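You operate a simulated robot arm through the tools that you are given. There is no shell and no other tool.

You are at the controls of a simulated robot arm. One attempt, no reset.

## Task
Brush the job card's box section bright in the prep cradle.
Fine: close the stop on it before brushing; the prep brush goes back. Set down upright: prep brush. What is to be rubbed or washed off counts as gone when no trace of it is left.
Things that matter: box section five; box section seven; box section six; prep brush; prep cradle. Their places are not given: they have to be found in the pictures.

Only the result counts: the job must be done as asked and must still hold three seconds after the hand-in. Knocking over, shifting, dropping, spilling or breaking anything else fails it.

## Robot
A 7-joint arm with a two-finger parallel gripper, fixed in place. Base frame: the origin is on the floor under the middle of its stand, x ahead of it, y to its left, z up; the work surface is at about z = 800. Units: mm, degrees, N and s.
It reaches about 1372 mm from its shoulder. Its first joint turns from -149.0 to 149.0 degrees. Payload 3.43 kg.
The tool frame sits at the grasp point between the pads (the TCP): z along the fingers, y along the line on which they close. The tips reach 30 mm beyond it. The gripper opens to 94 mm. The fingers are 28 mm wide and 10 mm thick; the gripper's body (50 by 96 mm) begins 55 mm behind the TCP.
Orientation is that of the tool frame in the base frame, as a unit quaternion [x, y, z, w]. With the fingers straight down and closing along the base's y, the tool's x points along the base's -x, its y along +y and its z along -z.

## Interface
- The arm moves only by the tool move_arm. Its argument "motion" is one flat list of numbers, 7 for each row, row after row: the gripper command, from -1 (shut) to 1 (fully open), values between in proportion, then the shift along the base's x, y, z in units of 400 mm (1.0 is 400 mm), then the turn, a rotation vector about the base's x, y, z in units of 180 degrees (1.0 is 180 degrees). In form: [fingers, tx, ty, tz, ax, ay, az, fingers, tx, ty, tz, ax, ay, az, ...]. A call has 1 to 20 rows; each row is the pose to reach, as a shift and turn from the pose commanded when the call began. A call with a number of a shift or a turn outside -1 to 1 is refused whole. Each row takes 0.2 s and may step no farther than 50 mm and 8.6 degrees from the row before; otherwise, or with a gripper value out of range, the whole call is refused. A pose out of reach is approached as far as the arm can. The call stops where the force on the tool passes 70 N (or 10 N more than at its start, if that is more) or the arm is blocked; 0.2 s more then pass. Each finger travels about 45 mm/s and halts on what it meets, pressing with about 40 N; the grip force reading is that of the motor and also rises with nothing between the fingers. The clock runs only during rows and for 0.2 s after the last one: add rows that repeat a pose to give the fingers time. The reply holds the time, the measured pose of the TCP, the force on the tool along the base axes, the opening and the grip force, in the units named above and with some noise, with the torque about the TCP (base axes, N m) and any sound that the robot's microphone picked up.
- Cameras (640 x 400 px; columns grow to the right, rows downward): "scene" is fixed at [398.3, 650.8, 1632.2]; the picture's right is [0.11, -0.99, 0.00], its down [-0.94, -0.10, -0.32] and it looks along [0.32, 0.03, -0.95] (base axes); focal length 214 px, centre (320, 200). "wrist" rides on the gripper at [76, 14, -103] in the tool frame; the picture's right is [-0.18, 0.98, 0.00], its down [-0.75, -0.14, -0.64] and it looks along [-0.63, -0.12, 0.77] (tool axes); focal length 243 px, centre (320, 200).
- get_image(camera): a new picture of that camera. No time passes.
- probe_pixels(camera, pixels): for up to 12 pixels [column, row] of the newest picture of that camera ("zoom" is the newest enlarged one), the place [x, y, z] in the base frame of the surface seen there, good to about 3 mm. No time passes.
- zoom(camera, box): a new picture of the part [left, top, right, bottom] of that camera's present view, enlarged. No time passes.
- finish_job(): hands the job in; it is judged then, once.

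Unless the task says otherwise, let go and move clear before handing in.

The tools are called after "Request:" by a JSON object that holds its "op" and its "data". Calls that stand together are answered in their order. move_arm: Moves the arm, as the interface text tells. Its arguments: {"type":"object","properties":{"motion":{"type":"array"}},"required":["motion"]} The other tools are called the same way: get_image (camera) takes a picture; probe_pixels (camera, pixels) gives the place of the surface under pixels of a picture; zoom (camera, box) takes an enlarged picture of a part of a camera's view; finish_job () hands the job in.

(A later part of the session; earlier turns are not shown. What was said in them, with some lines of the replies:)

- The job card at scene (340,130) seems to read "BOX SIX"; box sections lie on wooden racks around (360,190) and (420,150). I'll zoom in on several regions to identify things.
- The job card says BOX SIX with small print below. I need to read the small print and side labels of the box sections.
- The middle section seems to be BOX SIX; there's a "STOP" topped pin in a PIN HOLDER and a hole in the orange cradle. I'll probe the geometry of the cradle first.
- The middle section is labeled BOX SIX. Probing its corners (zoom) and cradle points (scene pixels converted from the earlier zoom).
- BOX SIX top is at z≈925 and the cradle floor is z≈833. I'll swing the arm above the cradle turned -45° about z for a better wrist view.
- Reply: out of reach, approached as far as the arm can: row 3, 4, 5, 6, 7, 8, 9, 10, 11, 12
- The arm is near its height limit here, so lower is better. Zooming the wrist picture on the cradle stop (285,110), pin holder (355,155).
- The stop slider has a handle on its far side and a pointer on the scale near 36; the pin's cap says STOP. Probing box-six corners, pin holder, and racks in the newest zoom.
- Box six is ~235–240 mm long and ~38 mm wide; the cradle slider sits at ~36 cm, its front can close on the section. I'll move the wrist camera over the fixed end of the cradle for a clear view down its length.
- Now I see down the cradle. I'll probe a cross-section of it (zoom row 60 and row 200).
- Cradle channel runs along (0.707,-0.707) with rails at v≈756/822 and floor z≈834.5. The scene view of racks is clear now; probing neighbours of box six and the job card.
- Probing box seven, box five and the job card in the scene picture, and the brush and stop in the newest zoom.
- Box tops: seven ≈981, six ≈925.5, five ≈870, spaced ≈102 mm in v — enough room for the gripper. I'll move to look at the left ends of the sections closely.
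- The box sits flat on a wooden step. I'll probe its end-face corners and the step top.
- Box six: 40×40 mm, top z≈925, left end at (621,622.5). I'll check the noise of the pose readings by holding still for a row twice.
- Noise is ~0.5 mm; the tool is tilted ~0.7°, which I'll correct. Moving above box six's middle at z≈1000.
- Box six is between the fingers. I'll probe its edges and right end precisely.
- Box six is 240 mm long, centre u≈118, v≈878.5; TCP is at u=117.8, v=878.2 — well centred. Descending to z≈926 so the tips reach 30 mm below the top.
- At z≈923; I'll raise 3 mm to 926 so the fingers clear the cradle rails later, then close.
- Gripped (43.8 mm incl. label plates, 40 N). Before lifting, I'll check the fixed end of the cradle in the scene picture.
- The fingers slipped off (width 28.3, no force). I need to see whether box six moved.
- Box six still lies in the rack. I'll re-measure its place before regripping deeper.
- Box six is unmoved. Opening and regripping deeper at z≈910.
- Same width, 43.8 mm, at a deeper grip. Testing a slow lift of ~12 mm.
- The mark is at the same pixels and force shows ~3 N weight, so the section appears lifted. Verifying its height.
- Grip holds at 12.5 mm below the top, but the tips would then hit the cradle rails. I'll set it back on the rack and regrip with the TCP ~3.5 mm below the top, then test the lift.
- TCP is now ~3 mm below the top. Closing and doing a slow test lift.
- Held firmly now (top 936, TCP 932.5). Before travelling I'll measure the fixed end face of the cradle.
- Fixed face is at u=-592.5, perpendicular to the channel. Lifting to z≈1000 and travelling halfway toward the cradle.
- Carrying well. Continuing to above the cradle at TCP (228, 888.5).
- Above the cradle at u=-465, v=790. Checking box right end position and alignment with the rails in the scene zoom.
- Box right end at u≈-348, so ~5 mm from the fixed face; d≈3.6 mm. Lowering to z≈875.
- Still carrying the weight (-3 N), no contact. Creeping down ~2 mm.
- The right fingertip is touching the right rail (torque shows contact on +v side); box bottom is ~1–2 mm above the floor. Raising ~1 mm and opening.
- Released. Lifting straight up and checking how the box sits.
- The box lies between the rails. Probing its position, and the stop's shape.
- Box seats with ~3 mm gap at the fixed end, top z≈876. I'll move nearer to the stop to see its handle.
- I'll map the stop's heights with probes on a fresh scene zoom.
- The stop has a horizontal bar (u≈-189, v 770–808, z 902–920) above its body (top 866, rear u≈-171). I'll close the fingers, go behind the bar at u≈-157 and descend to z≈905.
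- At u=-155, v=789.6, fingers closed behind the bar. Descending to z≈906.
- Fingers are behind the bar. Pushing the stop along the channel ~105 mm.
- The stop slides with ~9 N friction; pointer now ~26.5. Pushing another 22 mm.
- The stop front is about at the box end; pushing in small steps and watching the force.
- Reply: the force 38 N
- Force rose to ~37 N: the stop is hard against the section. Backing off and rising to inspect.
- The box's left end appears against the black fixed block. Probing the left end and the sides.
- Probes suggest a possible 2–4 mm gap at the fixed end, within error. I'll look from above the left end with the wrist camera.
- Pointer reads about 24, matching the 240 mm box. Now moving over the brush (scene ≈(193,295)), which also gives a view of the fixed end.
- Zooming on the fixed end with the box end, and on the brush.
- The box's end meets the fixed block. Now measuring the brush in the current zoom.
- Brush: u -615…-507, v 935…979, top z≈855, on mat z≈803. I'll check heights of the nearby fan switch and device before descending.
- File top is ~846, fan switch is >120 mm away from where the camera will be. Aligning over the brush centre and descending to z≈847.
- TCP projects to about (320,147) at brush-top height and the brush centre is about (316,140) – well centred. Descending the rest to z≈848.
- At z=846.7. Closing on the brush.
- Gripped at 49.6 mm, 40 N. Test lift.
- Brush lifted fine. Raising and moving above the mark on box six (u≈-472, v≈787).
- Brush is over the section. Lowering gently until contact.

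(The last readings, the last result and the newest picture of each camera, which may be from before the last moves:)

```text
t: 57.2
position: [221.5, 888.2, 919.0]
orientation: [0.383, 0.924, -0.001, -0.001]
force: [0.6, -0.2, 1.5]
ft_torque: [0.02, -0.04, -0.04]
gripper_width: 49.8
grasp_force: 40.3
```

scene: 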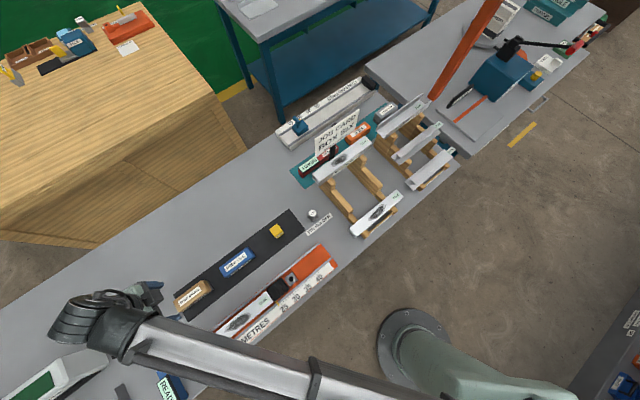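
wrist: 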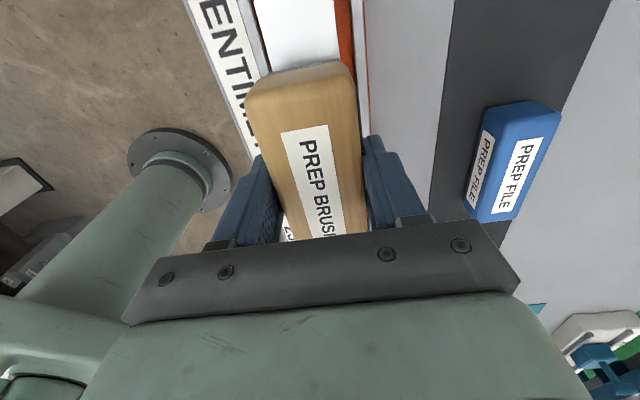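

Contact began at z≈919 (≈3 N). Pressing slightly more and stroking along the section ±48 mm.

Request:
{"op": "move_arm", "data": {"motion": [-1, 0.0035, 0.0035, -0.002, 0, 0, 0, -1, 0.03, -0.023, -0.002, 0, 0, 0, -1, 0.0565, -0.0495, -0.002, 0, 0, 0, -1, 0.0831, -0.0761, -0.002, 0, 0, 0, -1, 0.0565, -0.0495, -0.002, 0, 0, 0, -1, 0.03, -0.023, -0.002, 0, 0, 0, -1, 0.0035, 0.0035, -0.002, 0, 0, 0, -1, -0.023, 0.03, -0.002, 0, 0, 0, -1, -0.0495, 0.0565, -0.002, 0, 0, 0, -1, -0.0814, 0.0884, -0.002, 0, 0, 0, -1, -0.0495, 0.0565, -0.002, 0, 0, 0, -1, -0.023, 0.03, -0.002, 0, 0, 0, -1, 0.0035, 0.0035, -0.002, 0, 0, 0]}}

Request:
{"op": "zoom", "data": {"camera": "scene", "box": [190, 250, 310, 360]}}

```text
t: 60.0
position: [223.4, 888.6, 918.0]
orientation: [0.382, 0.924, 0.001, -0.001]
force: [-9.1, 7.3, 31.2]
ft_torque: [0.24, 0.25, -0.03]
gripper_width: 49.9
grasp_force: 39.9
```

```text
3.64 times, centred on (250, 305) of scene
```

zoom: 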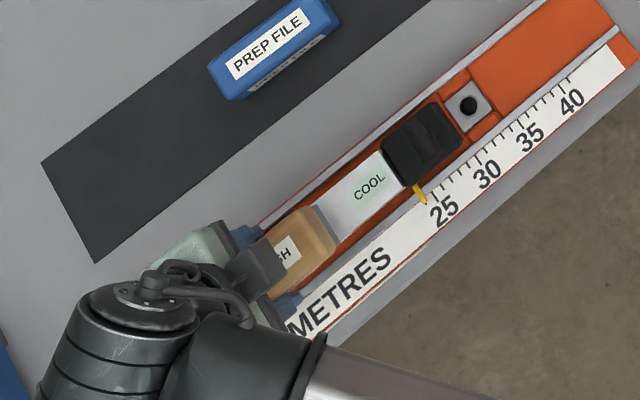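

Pressure reached ~31 N, more than needed. I'll lift off and look at the mark.

Request:
{"op": "move_arm", "data": {"motion": [-1, 0, 0, 0.02, 0, 0, 0, -1, 0, 0, 0.08, 0, 0, 0, -1, -0.05, 0.05, 0.14, 0, 0, 0, -1, -0.12, 0.12, 0.17, 0, 0, 0, -1, -0.19, 0.19, 0.17, 0, 0, 0, -1, -0.19, 0.19, 0.17, 0, 0, 0]}}

Request:
{"op": "get_image", "data": {"camera": "wrist"}}

Request:
{"op": "zoom", "data": {"camera": "scene", "box": [190, 250, 310, 360]}}

```text
t: 61.4
position: [147.3, 967.1, 988.0]
orientation: [0.382, 0.924, -0.001, -0.001]
force: [-0.6, 0.2, -1.7]
ft_torque: [0.01, 0.01, 0.02]
gripper_width: 49.9
grasp_force: 40.2
```

```text
taken
```

wrist: 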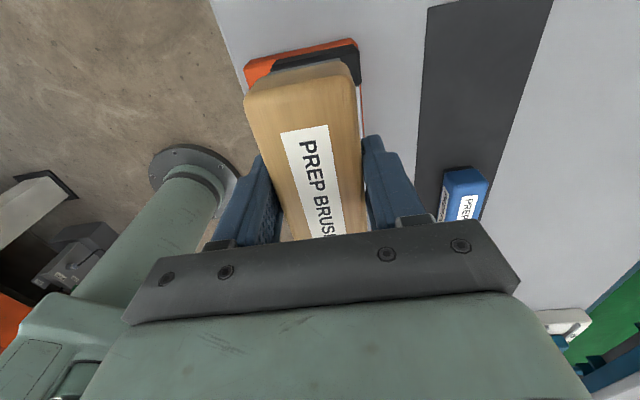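

```text
3.64 times, centred on (250, 305) of scene
```

zoom: 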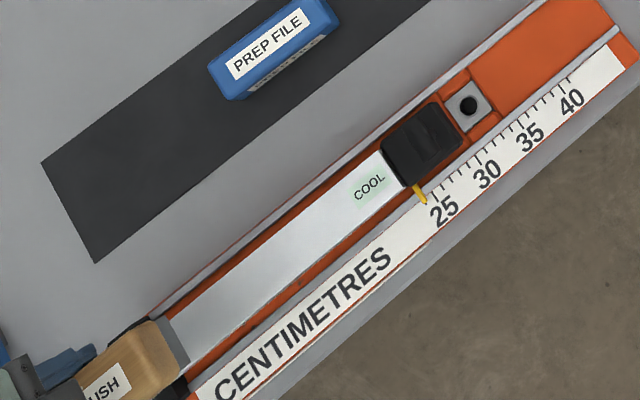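

The mark appears gone. Zooming closer along the top face for any trace.

Request:
{"op": "zoom", "data": {"camera": "scene", "box": [235, 285, 300, 345]}}

Request:
{"op": "zoom", "data": {"camera": "scene", "box": [225, 305, 270, 350]}}

Request:
{"op": "zoom", "data": {"camera": "scene", "box": [260, 270, 310, 320]}}

```text
6.67 times, centred on (268, 315) of scene
```

zoom: 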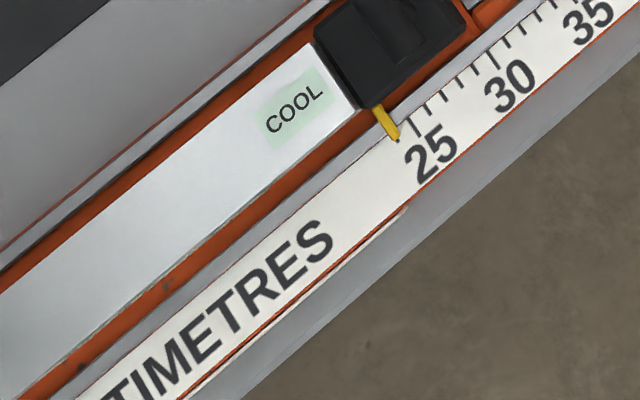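

```text
8.89 times, centred on (248, 328) of scene
```

zoom: 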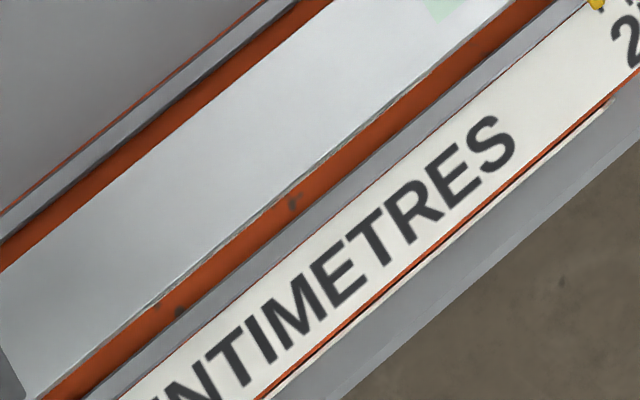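

```text
8.00 times, centred on (285, 295) of scene
```

zoom: 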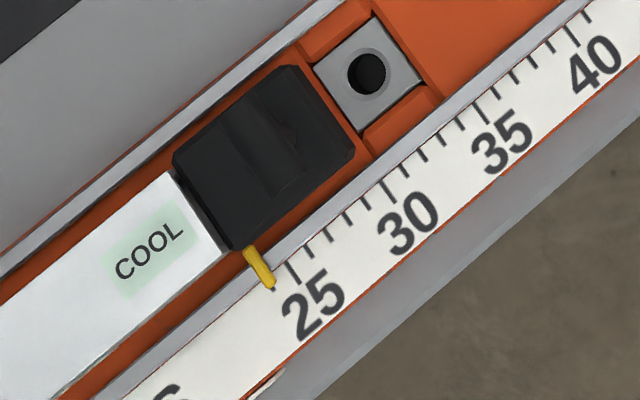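

Top face is uniformly bright. Checking the stop hasn't shifted by repeating the same zoom as before.

Request:
{"op": "zoom", "data": {"camera": "scene", "box": [250, 230, 350, 320]}}

Request:
{"op": "move_arm", "data": {"motion": [-1, 0.04, 0.04, 0, 0, 0, 0, -1, 0.11, 0.08, 0, 0, 0, 0, -1, 0.19, 0.12, 0, 0, 0, 0, -1, 0.27, 0.16, 0, 0, 0, 0, -1, 0.35, 0.2, 0, 0, 0, 0, -1, 0.38, 0.2, 0, 0, 0, 0, -1, 0.38, 0.2, 0, 0, 0, 0]}}

Request:
{"op": "get_image", "data": {"camera": "wrist"}}

```text
4.44 times, centred on (300, 275) of scene
```

zoom: 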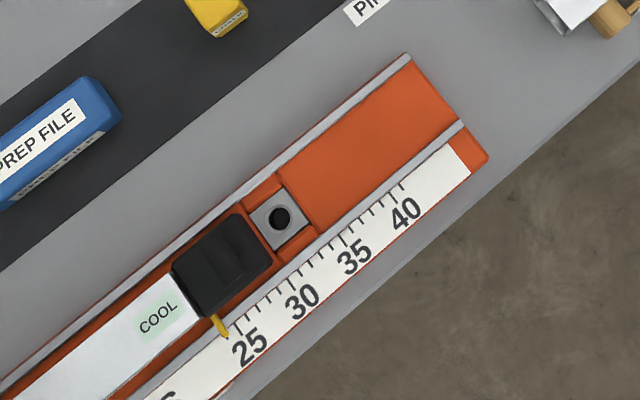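

```text
t: 63.0
position: [301.4, 1045.9, 988.1]
orientation: [0.382, 0.924, -0.001, -0.001]
force: [-0.8, 0.1, -1.6]
ft_torque: [0.0, -0.02, -0.02]
gripper_width: 49.9
grasp_force: 39.8
```

```text
taken
```

wrist: 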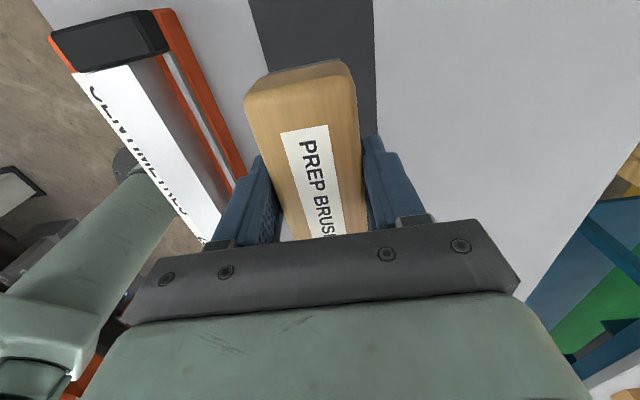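

The stop is at the identical place. Zooming on the visible mark area from here.

Request:
{"op": "zoom", "data": {"camera": "wrist", "box": [70, 50, 240, 245]}}

Request:
{"op": "zoom", "data": {"camera": "scene", "box": [195, 290, 285, 365]}}

```text
2.05 times, centred on (155, 148) of wrist
```

zoom: 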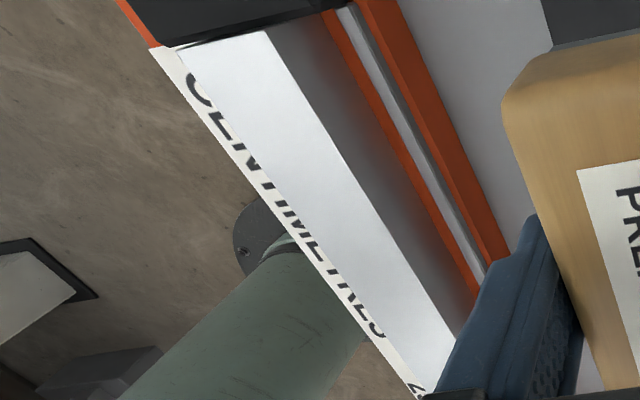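

```text
5.33 times, centred on (240, 328) of scene
```

zoom: 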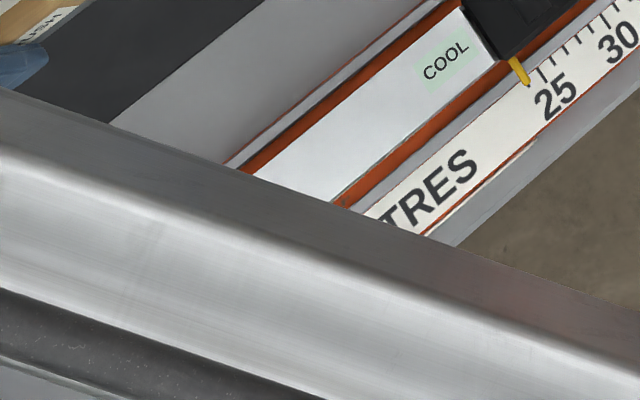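

No trace is visible, but I'll make a second lighter pass to be sure. Moving back over the mark.

Request:
{"op": "move_arm", "data": {"motion": [-1, -0.05, -0.1, 0, 0, 0, 0, -1, -0.1, -0.2, 0, 0, 0, 0, -1, -0.15, -0.3, 0, 0, 0, 0, -1, -0.1968, -0.3893, 0, 0, 0, 0, -1, -0.1968, -0.3893, -0.08, 0, 0, 0, -1, -0.1968, -0.3893, -0.15, 0, 0, 0, -1, -0.1968, -0.3893, -0.16, 0, 0, 0, -1, -0.1968, -0.3893, -0.16, 0, 0, 0]}}

Request:
{"op": "move_arm", "data": {"motion": [-1, 0, 0, -0.004, 0, 0, 0, -1, 0, 0, -0.004, 0, 0, 0]}}

```text
t: 64.8
position: [219.7, 888.9, 922.2]
orientation: [0.382, 0.924, 0.0, -0.001]
force: [0.7, 0.6, -1.2]
ft_torque: [-0.02, 0.01, -0.02]
gripper_width: 49.5
grasp_force: 40.2
```

```text
t: 65.4
position: [220.1, 889.0, 921.0]
orientation: [0.382, 0.924, -0.001, 0.0]
force: [0.9, 0.0, -1.9]
ft_torque: [0.02, -0.04, -0.01]
gripper_width: 49.4
grasp_force: 39.6
```

Lowering another ~1.8 mm to touch.

Request:
{"op": "move_arm", "data": {"motion": [-1, 0, 0, -0.003, 0, 0, 0, -1, 0, 0, -0.0045, 0, 0, 0, -1, 0, 0, -0.0045, 0, 0, 0]}}

```text
t: 66.2
position: [220.3, 888.8, 918.7]
orientation: [0.383, 0.924, 0.0, 0.0]
force: [-0.1, 0.1, 1.6]
ft_torque: [0.15, 0.1, 0.02]
gripper_width: 49.9
grasp_force: 39.9
```

Light contact (~3 N). Second set of strokes, with a small sideways offset in the second half.

Request:
{"op": "move_arm", "data": {"motion": [-1, 0.0018, 0.0018, -0.001, 0, 0, 0, -1, 0.0283, -0.0247, -0.001, 0, 0, 0, -1, 0.0548, -0.0512, -0.001, 0, 0, 0, -1, 0.0814, -0.0778, -0.001, 0, 0, 0, -1, 0.0548, -0.0512, -0.001, 0, 0, 0, -1, 0.0283, -0.0247, -0.001, 0, 0, 0, -1, 0.0018, 0.0018, -0.001, 0, 0, 0, -1, -0.0247, 0.0283, -0.001, 0, 0, 0, -1, -0.0512, 0.0548, -0.001, 0, 0, 0, -1, -0.0831, 0.0867, -0.001, 0, 0, 0, -1, -0.0512, 0.0548, -0.001, 0, 0, 0, -1, -0.0247, 0.0283, -0.001, 0, 0, 0, -1, 0.0088, 0.0088, -0.001, 0, 0, 0, -1, 0.0442, -0.0266, -0.001, 0, 0, 0, -1, 0.0831, -0.0655, -0.001, 0, 0, 0, -1, 0.0442, -0.0266, -0.001, 0, 0, 0, -1, 0.0088, 0.0088, -0.001, 0, 0, 0, -1, -0.0266, 0.0442, -0.001, 0, 0, 0, -1, -0.0708, 0.0884, -0.001, 0, 0, 0, -1, -0.0266, 0.0442, -0.001, 0, 0, 0]}}

```text
t: 70.4
position: [209.8, 908.1, 918.7]
orientation: [0.383, 0.924, -0.001, 0.0]
force: [-1.9, 3.0, 10.6]
ft_torque: [-0.12, -0.21, 0.01]
gripper_width: 49.7
grasp_force: 39.7
```

Done (~11 N). Lifting off and carrying the brush back above its spot on the mat.

Request:
{"op": "move_arm", "data": {"motion": [-1, 0, 0, 0.03, 0, 0, 0, -1, 0, 0, 0.1, 0, 0, 0, -1, 0, 0, 0.15, 0, 0, 0, -1, 0.035, 0.083, 0.15, 0, 0, 0, -1, 0.08, 0.19, 0.15, 0, 0, 0, -1, 0.125, 0.3, 0.15, 0, 0, 0, -1, 0.16, 0.385, 0.15, 0, 0, 0, -1, 0.173, 0.417, 0.15, 0, 0, 0, -1, 0.173, 0.417, 0.15, 0, 0, 0]}}

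Request:
{"op": "get_image", "data": {"camera": "wrist"}}

Request:
{"op": "get_image", "data": {"camera": "scene"}}

```text
t: 72.4
position: [282.9, 1073.4, 977.8]
orientation: [0.383, 0.924, -0.001, -0.001]
force: [-0.3, 0.1, -1.4]
ft_torque: [-0.01, 0.04, 0.0]
gripper_width: 49.6
grasp_force: 40.0
```

```text
taken
```

wrist: 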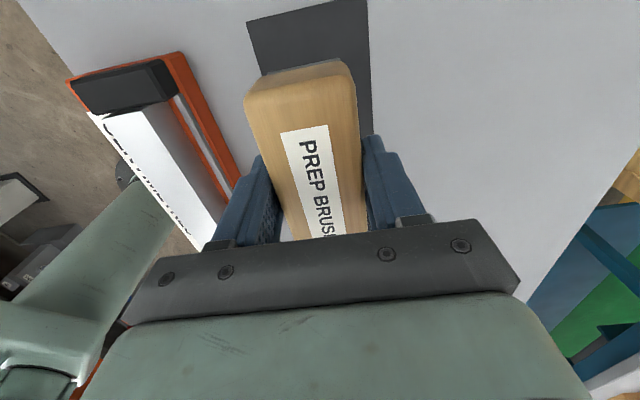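

```text
taken
```

scene: 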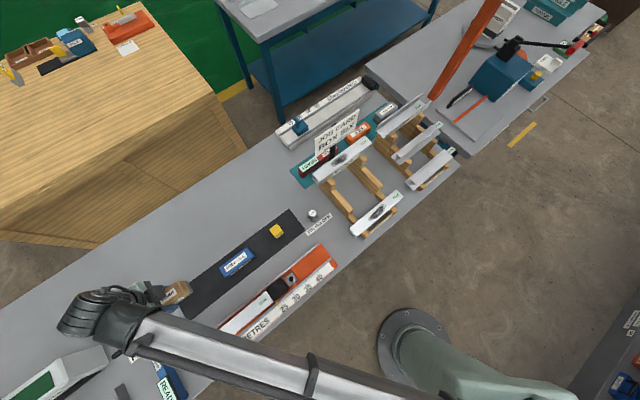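

Positioned above the mat; lowering to just above the original height.

Request:
{"op": "move_arm", "data": {"motion": [-1, -0.009, 0.0035, -0.06, 0, 0, 0, -1, -0.009, 0.0035, -0.14, 0, 0, 0, -1, -0.009, 0.0035, -0.22, 0, 0, 0, -1, -0.009, 0.0035, -0.28, 0, 0, 0, -1, -0.009, 0.0035, -0.305, 0, 0, 0, -1, -0.009, 0.0035, -0.31, 0, 0, 0, -1, -0.009, 0.0035, -0.31, 0, 0, 0]}}

Request:
{"op": "get_image", "data": {"camera": "wrist"}}

```text
t: 74.0
position: [277.2, 1074.5, 854.6]
orientation: [0.383, 0.924, -0.001, 0.0]
force: [-0.2, -0.4, -0.8]
ft_torque: [-0.01, -0.01, 0.01]
gripper_width: 49.8
grasp_force: 39.9
```

```text
taken
```

wrist: 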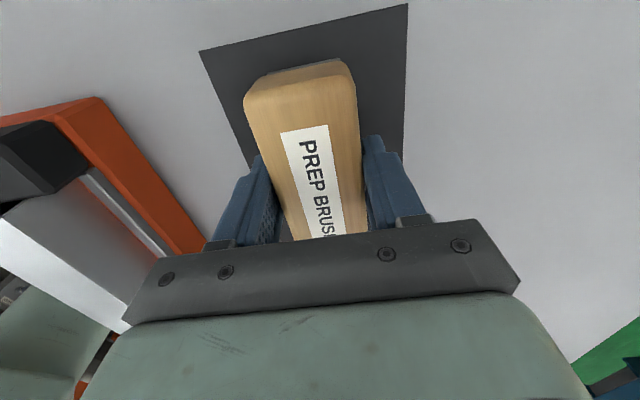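

Looks as at pick-up. Lowering the last ~7 mm slowly.

Request:
{"op": "move_arm", "data": {"motion": [-1, 0.002, 0, -0.009, 0, 0, 0, -1, 0.003, 0, -0.0165, 0, 0, 0, -1, 0.003, 0, -0.0165, 0, 0, 0]}}

Request:
{"op": "move_arm", "data": {"motion": [-1, 0, 0, -0.0025, 0, 0, 0, -1, 0, 0, -0.0025, 0, 0, 0]}}

```text
t: 74.8
position: [277.7, 1074.4, 847.0]
orientation: [0.383, 0.924, -0.001, 0.0]
force: [-0.7, 0.5, -1.0]
ft_torque: [0.01, -0.01, -0.01]
gripper_width: 49.7
grasp_force: 39.9
```

```text
t: 75.4
position: [279.0, 1075.5, 847.8]
orientation: [0.383, 0.924, 0.0, -0.001]
force: [-0.5, -0.4, -1.0]
ft_torque: [-0.01, 0.0, -0.01]
gripper_width: 49.7
grasp_force: 40.3
```

No contact yet; creeping down further.

Request:
{"op": "move_arm", "data": {"motion": [-1, 0, 0, -0.0025, 0, 0, 0, -1, 0, 0, -0.0025, 0, 0, 0]}}

Request:
{"op": "move_arm", "data": {"motion": [-1, 0, 0, -0.0025, 0, 0, 0, -1, 0, 0, -0.0025, 0, 0, 0]}}

```text
t: 76.0
position: [277.1, 1074.4, 846.3]
orientation: [0.383, 0.924, 0.001, 0.0]
force: [-0.6, -0.1, -0.5]
ft_torque: [0.03, -0.01, 0.02]
gripper_width: 49.8
grasp_force: 40.0
```

```text
t: 76.6
position: [278.8, 1075.2, 846.4]
orientation: [0.383, 0.924, 0.0, -0.001]
force: [2.6, -2.2, 3.8]
ft_torque: [0.14, 0.01, -0.06]
gripper_width: 50.0
grasp_force: 40.1
```

The brush touches the mat (+3.8 N). Opening the fingers and rising straight up.

Request:
{"op": "move_arm", "data": {"motion": [0.2, 0, 0, 0, 0, 0, 0, 0.5, 0, 0, 0, 0, 0, 0, 0.6, 0, 0, 0, 0, 0, 0, 0.6, 0, 0, 0, 0, 0, 0, 0.6, 0, 0, 0.02, 0, 0, 0, 0.6, 0, 0, 0.08, 0, 0, 0, 0.6, 0, 0, 0.18, 0, 0, 0, 0.6, 0, 0, 0.3, 0, 0, 0, 0.6, 0, 0, 0.4, 0, 0, 0, 0.6, 0, 0, 0.4, 0, 0, 0]}}

Request:
{"op": "get_image", "data": {"camera": "wrist"}}

```text
t: 78.8
position: [279.5, 1075.9, 1006.5]
orientation: [0.383, 0.924, 0.0, 0.0]
force: [0.0, -0.7, -0.4]
ft_torque: [0.01, 0.03, -0.01]
gripper_width: 75.2
grasp_force: 0.1
```

```text
taken
```

wrist: 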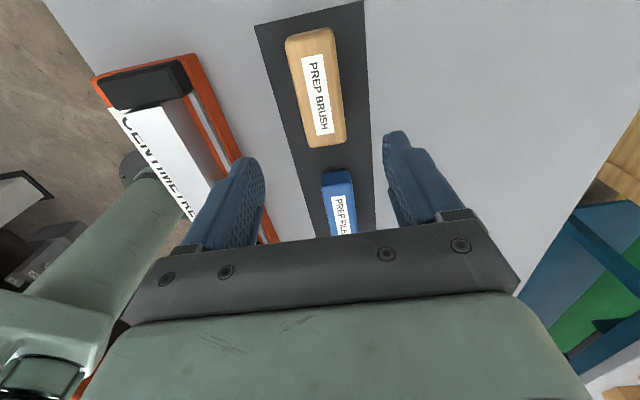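

Brush stands upright on the mat. Moving over to view the cleaned face with the wrist camera.

Request:
{"op": "move_arm", "data": {"motion": [0.6, -0.03, -0.05, 0.02, 0, 0, 0, 0.6, -0.07, -0.13, 0.04, 0, 0, 0, 0.6, -0.11, -0.22, 0.06, 0, 0, 0, 0.6, -0.15, -0.31, 0.08, 0, 0, 0, 0.6, -0.19, -0.39, 0.08, 0, 0, 0, 0.6, -0.19, -0.39, 0.08, 0, 0, 0]}}

Request:
{"op": "get_image", "data": {"camera": "wrist"}}

Request:
{"op": "zoom", "data": {"camera": "wrist", "box": [240, 0, 400, 240]}}

Request:
{"op": "get_image", "data": {"camera": "scene"}}

```text
t: 80.2
position: [198.4, 921.7, 1039.0]
orientation: [0.383, 0.924, -0.001, 0.0]
force: [-0.1, -0.6, -0.2]
ft_torque: [0.02, 0.0, 0.01]
gripper_width: 75.4
grasp_force: 0.0
```

```text
taken
```

wrist: 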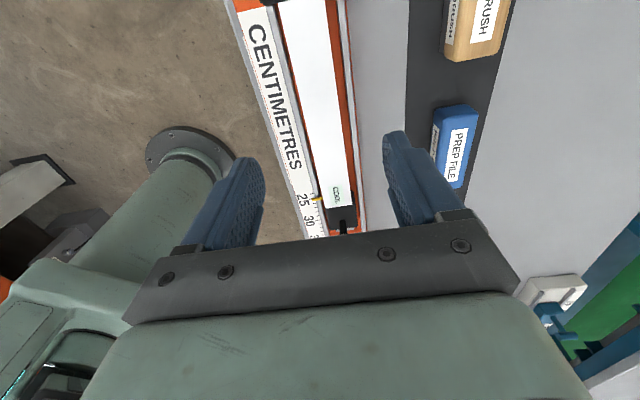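

```text
1.67 times, centred on (320, 120) of wrist
```

zoom: 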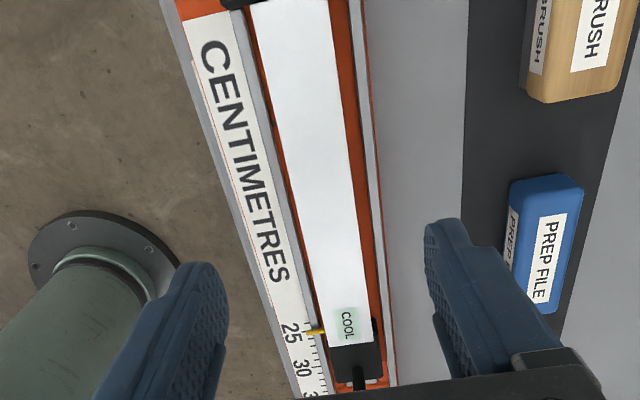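

```text
taken
```

scene: 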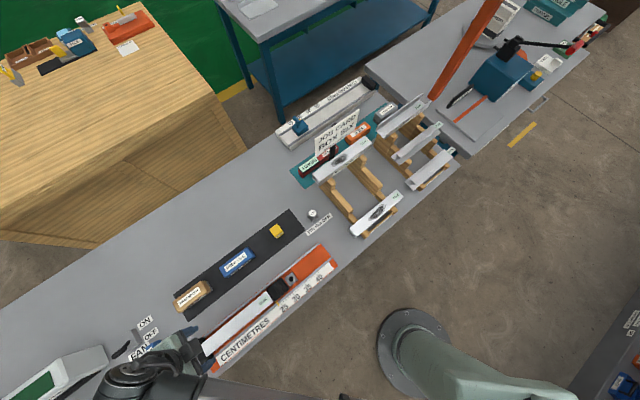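

The top face is bright with no trace. Verifying stop contact, brush placement, and the surroundings after moving the arm clear.

Request:
{"op": "move_arm", "data": {"motion": [0.6, 0.08, -0.08, 0.05, 0, 0, 0, 0.6, 0.16, -0.16, 0.1, 0, 0, 0, 0.6, 0.24, -0.24, 0.15, 0, 0, 0, 0.6, 0.32, -0.32, 0.15, 0, 0, 0, 0.6, 0.4, -0.4, 0.15, 0, 0, 0, 0.6, 0.48, -0.48, 0.15, 0, 0, 0, 0.6, 0.56, -0.56, 0.15, 0, 0, 0, 0.6, 0.64, -0.64, 0.15, 0, 0, 0, 0.6, 0.64, -0.64, 0.15, 0, 0, 0]}}

Request:
{"op": "get_image", "data": {"camera": "scene"}}

Request:
{"op": "zoom", "data": {"camera": "scene", "box": [170, 230, 340, 370]}}

Request:
{"op": "zoom", "data": {"camera": "scene", "box": [265, 265, 305, 300]}}

Request:
{"op": "zoom", "data": {"camera": "scene", "box": [0, 290, 220, 400]}}

```text
t: 82.2
position: [457.6, 663.8, 1099.8]
orientation: [0.382, 0.924, -0.001, -0.001]
force: [0.0, 0.0, 0.1]
ft_torque: [0.01, -0.01, 0.03]
gripper_width: 75.2
grasp_force: 0.2
```

```text
taken
```

scene: 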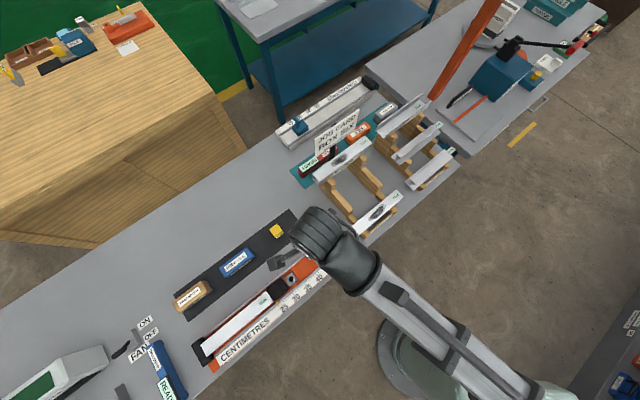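

```text
2.86 times, centred on (255, 300) of scene
```

zoom: 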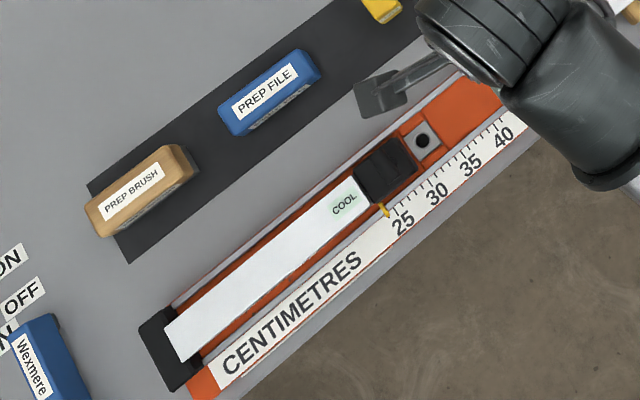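

```text
11.43 times, centred on (285, 282) of scene
```

zoom: 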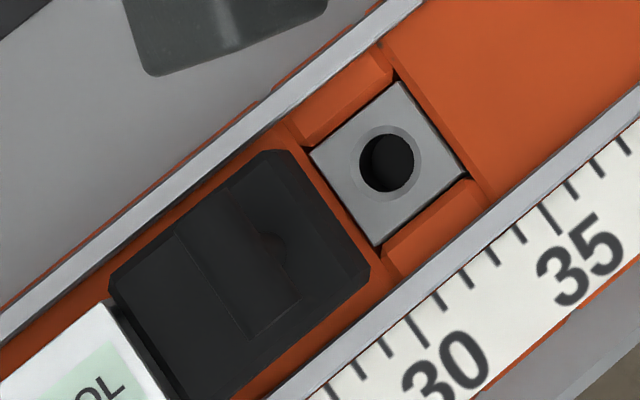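

```text
2.91 times, centred on (110, 345) of scene
```

zoom: 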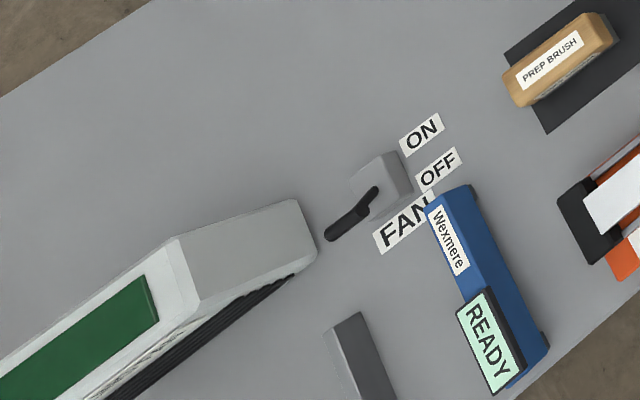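

Everything looks in order: brush upright on the mat, box bright, pointer at ~24. One last probe of box end vs. stop front and the brush's top.

Request:
{"op": "zoom", "data": {"camera": "scene", "box": [255, 270, 305, 310]}}

```text
10.00 times, centred on (280, 290) of scene
```

zoom: 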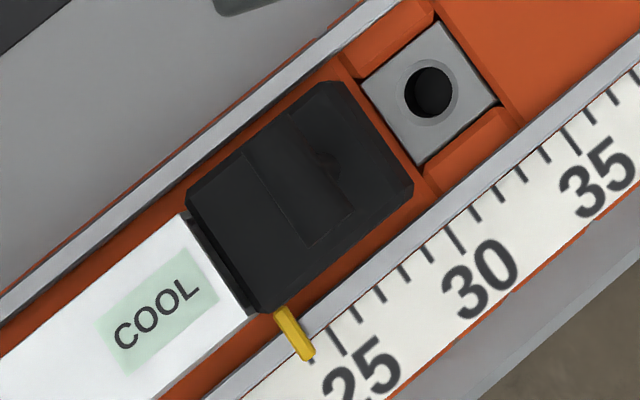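

Request:
{"op": "probe_pixels", "data": {"camera": "zoom", "pixels": [[180, 218], [243, 312], [193, 225], [250, 305], [205, 245], [235, 290], [200, 210], [262, 295], [200, 235], [215, 265], [228, 260], [285, 318]]}}

```text
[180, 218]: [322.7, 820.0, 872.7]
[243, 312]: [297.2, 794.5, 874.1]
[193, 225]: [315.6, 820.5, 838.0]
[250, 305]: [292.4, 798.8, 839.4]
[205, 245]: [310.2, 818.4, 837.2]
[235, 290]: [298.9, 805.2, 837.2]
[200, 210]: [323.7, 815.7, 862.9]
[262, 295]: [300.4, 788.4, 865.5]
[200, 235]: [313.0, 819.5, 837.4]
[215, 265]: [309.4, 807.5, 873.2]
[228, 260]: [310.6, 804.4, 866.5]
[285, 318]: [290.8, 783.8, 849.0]
```

The probes hint that I can see down between box end and stop (z≈837 at u≈-358), possibly just into the open tube. I'll inspect that joint closely from above with the wrist camera.

Request:
{"op": "move_arm", "data": {"motion": [0.6, -0.063, 0.06, -0.056, 0, 0, 0, 0.6, -0.126, 0.12, -0.112, 0, 0, 0, 0.6, -0.19, 0.18, -0.169, 0, 0, 0, 0.6, -0.251, 0.241, -0.225, 0, 0, 0, 0.6, -0.251, 0.241, -0.225, 0, 0, 0]}}

Request:
{"op": "get_image", "data": {"camera": "wrist"}}

Request:
{"op": "zoom", "data": {"camera": "wrist", "box": [240, 0, 380, 130]}}

```text
t: 83.4
position: [356.3, 761.3, 1008.9]
orientation: [0.382, 0.924, -0.001, 0.0]
force: [0.4, 0.0, 0.4]
ft_torque: [0.0, -0.01, -0.01]
gripper_width: 75.2
grasp_force: 0.1
```

```text
taken
```

wrist: 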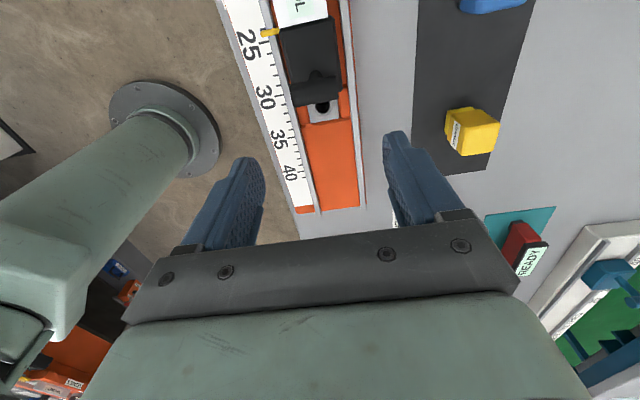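

```text
3.08 times, centred on (310, 65) of wrist
```

zoom: 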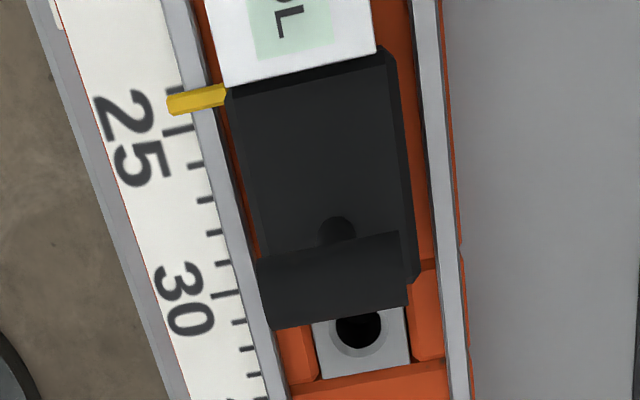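

The pointer reads about 24.2 and the joint looks closed; to be sure I'll gently push the stop again and see whether it moves.

Request:
{"op": "move_arm", "data": {"motion": [-1, 0.0142, -0.0142, 0, 0, 0, 0, -1, 0.0142, -0.0142, 0, 0, 0, 0, -1, 0.0142, -0.0142, 0, 0, 0, 0, -1, 0.0142, -0.0142, -0.02, 0, 0, 0, -1, 0.0142, -0.0142, -0.1, 0, 0, 0, -1, 0.0142, -0.0142, -0.18, 0, 0, 0, -1, 0.0142, -0.0142, -0.24, 0, 0, 0, -1, 0.0142, -0.0142, -0.26, 0, 0, 0, -1, 0.0142, -0.0142, -0.26, 0, 0, 0]}}

Request:
{"op": "get_image", "data": {"camera": "wrist"}}

```text
t: 85.4
position: [361.8, 754.1, 903.4]
orientation: [0.383, 0.924, -0.001, 0.0]
force: [-0.2, 0.1, -0.4]
ft_torque: [-0.02, 0.02, -0.01]
gripper_width: 0.0
grasp_force: 33.1
```

```text
taken
```

wrist: 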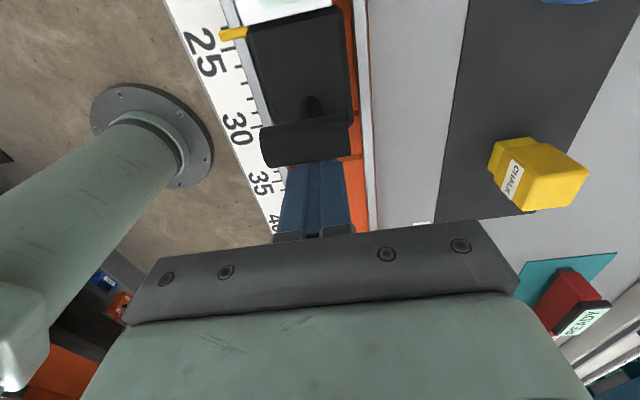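

Fingers are behind the bar without contact. Stepping forward gently.

Request:
{"op": "move_arm", "data": {"motion": [-1, -0.0053, 0.0053, 0, 0, 0, 0, -1, -0.0088, 0.0088, 0, 0, 0, 0, -1, -0.0088, 0.0088, 0, 0, 0, 0]}}

Request:
{"op": "move_arm", "data": {"motion": [-1, -0.0027, 0.0027, 0, 0, 0, 0, -1, -0.0027, 0.0027, 0, 0, 0, 0]}}

Request:
{"op": "move_arm", "data": {"motion": [-1, -0.0027, 0.0027, 0, 0, 0, 0, -1, -0.0027, 0.0027, 0, 0, 0, 0]}}

```text
t: 86.2
position: [359.0, 758.6, 904.1]
orientation: [0.383, 0.924, -0.001, -0.001]
force: [0.0, 0.0, 0.1]
ft_torque: [-0.01, 0.03, 0.0]
gripper_width: 0.0
grasp_force: 33.1
```

```text
t: 86.8
position: [358.0, 758.5, 904.2]
orientation: [0.383, 0.924, -0.001, 0.0]
force: [-0.1, 0.6, 0.3]
ft_torque: [-0.01, -0.02, 0.04]
gripper_width: 0.2
grasp_force: 32.9
```

```text
t: 87.4
position: [357.6, 759.4, 904.1]
orientation: [0.382, 0.924, -0.001, -0.001]
force: [5.1, -7.9, -0.6]
ft_torque: [0.01, 0.04, 0.05]
gripper_width: 0.0
grasp_force: 33.3
```

Contact now (~9 N). One more ~1 mm step to see whether it is stiff or slides.

Request:
{"op": "move_arm", "data": {"motion": [-1, -0.0018, 0.0018, 0, 0, 0, 0, -1, -0.0018, 0.0018, 0, 0, 0, 0]}}

Request:
{"op": "move_arm", "data": {"motion": [-1, -0.0018, 0.0018, 0, 0, 0, 0, -1, -0.0018, 0.0018, 0, 0, 0, 0]}}

```text
t: 88.0
position: [357.8, 759.6, 903.7]
orientation: [0.383, 0.924, -0.001, 0.0]
force: [9.8, -15.4, -0.5]
ft_torque: [0.12, 0.05, 0.2]
gripper_width: 0.1
grasp_force: 33.5
```

```text
t: 88.6
position: [358.4, 759.0, 902.7]
orientation: [0.384, 0.923, 0.0, 0.001]
force: [21.5, -23.6, 5.6]
ft_torque: [0.17, 0.2, 0.21]
gripper_width: 0.0
grasp_force: 32.7
```

It is stiff (18→32 N with no motion): the stop is hard against the section. Backing off, rising and moving clear.

Request:
{"op": "move_arm", "data": {"motion": [-1, 0.01, -0.01, 0, 0, 0, 0, -1, 0.03, -0.03, 0, 0, 0, 0, -1, 0.045, -0.045, 0, 0, 0, 0, -1, 0.045, -0.045, 0.08, 0, 0, 0, -1, 0.045, -0.045, 0.18, 0, 0, 0, -1, 0.045, -0.045, 0.29, 0, 0, 0, -1, 0.045, -0.045, 0.4, 0, 0, 0, -1, 0.1, -0.1, 0.45, 0, 0, 0, -1, 0.18, -0.18, 0.45, 0, 0, 0, -1, 0.25, -0.25, 0.45, 0, 0, 0, -1, 0.25, -0.25, 0.45, 0, 0, 0]}}

Request:
{"op": "get_image", "data": {"camera": "scene"}}

Request:
{"op": "zoom", "data": {"camera": "scene", "box": [170, 230, 340, 370]}}

Request:
{"op": "get_image", "data": {"camera": "wrist"}}

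```text
t: 91.0
position: [452.3, 660.5, 1083.3]
orientation: [0.383, 0.924, -0.001, 0.0]
force: [0.2, 0.1, -0.7]
ft_torque: [0.03, 0.0, -0.01]
gripper_width: 0.0
grasp_force: 32.9
```

```text
taken
```

scene: 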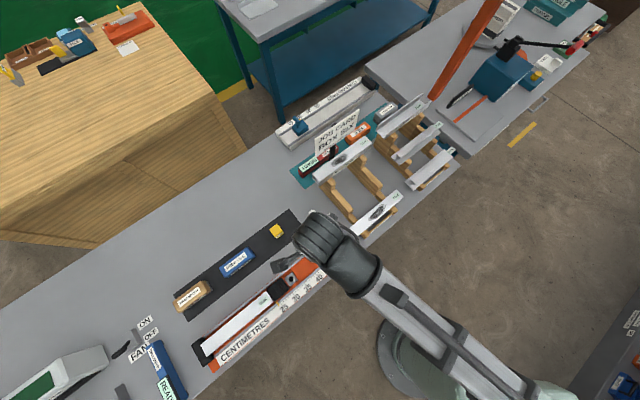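

```text
2.86 times, centred on (255, 300) of scene
```

zoom: 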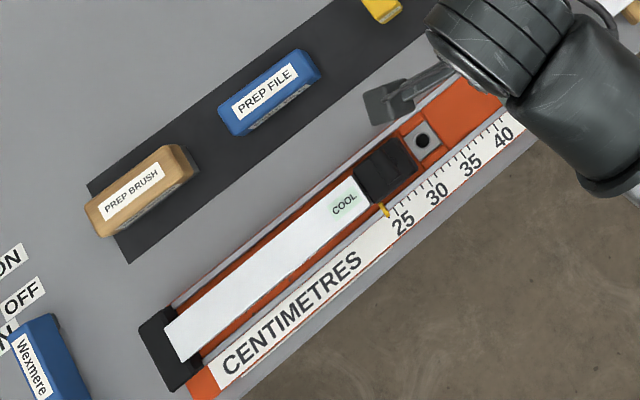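

```text
taken
```

wrist: 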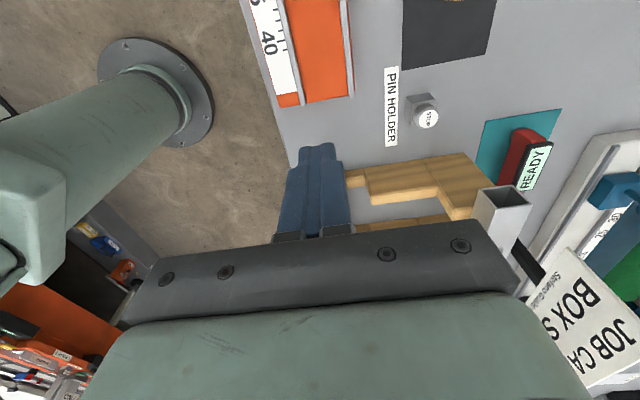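

The last pictures show box six bright in the cradle with the stop hard against it (scene ≈(235,325)–(285,285)). The brush is upright on its mat (≈(193,295)), everything else is in place and the arm is clear. Handing in.

Request:
{"op": "finish_job", "data": {}}

```text
The job is handed in.
```

I brushed box section six, the one named on the job card, bright in the prep cradle and handed the job in. The last pictures show no trace of the mark on its top face.

- **Stop:** I closed it on the section before brushing. A second push afterwards met hard resistance and no movement, so it was still shut against the section.
- **Brush:** The prep brush is back upright on its mat, where I picked it up.
- **First lift:** My first grip on section six slipped while it was still on the rack. The section stayed in its rack place, and I regripped it lower.
- **Setting down:** I released the section about 2 mm above the cradle floor, because the fingertips would have caught on the rails.
- **Brushing pressure:** The first set of strokes reached about 31 N, more than I intended. The stop did not shift, and I made a second, lighter pass.

I left the pin marked STOP in its holder, taking "the stop" to mean the cradle's sliding stop. Nothing else on the bench looked moved in the final pictures.
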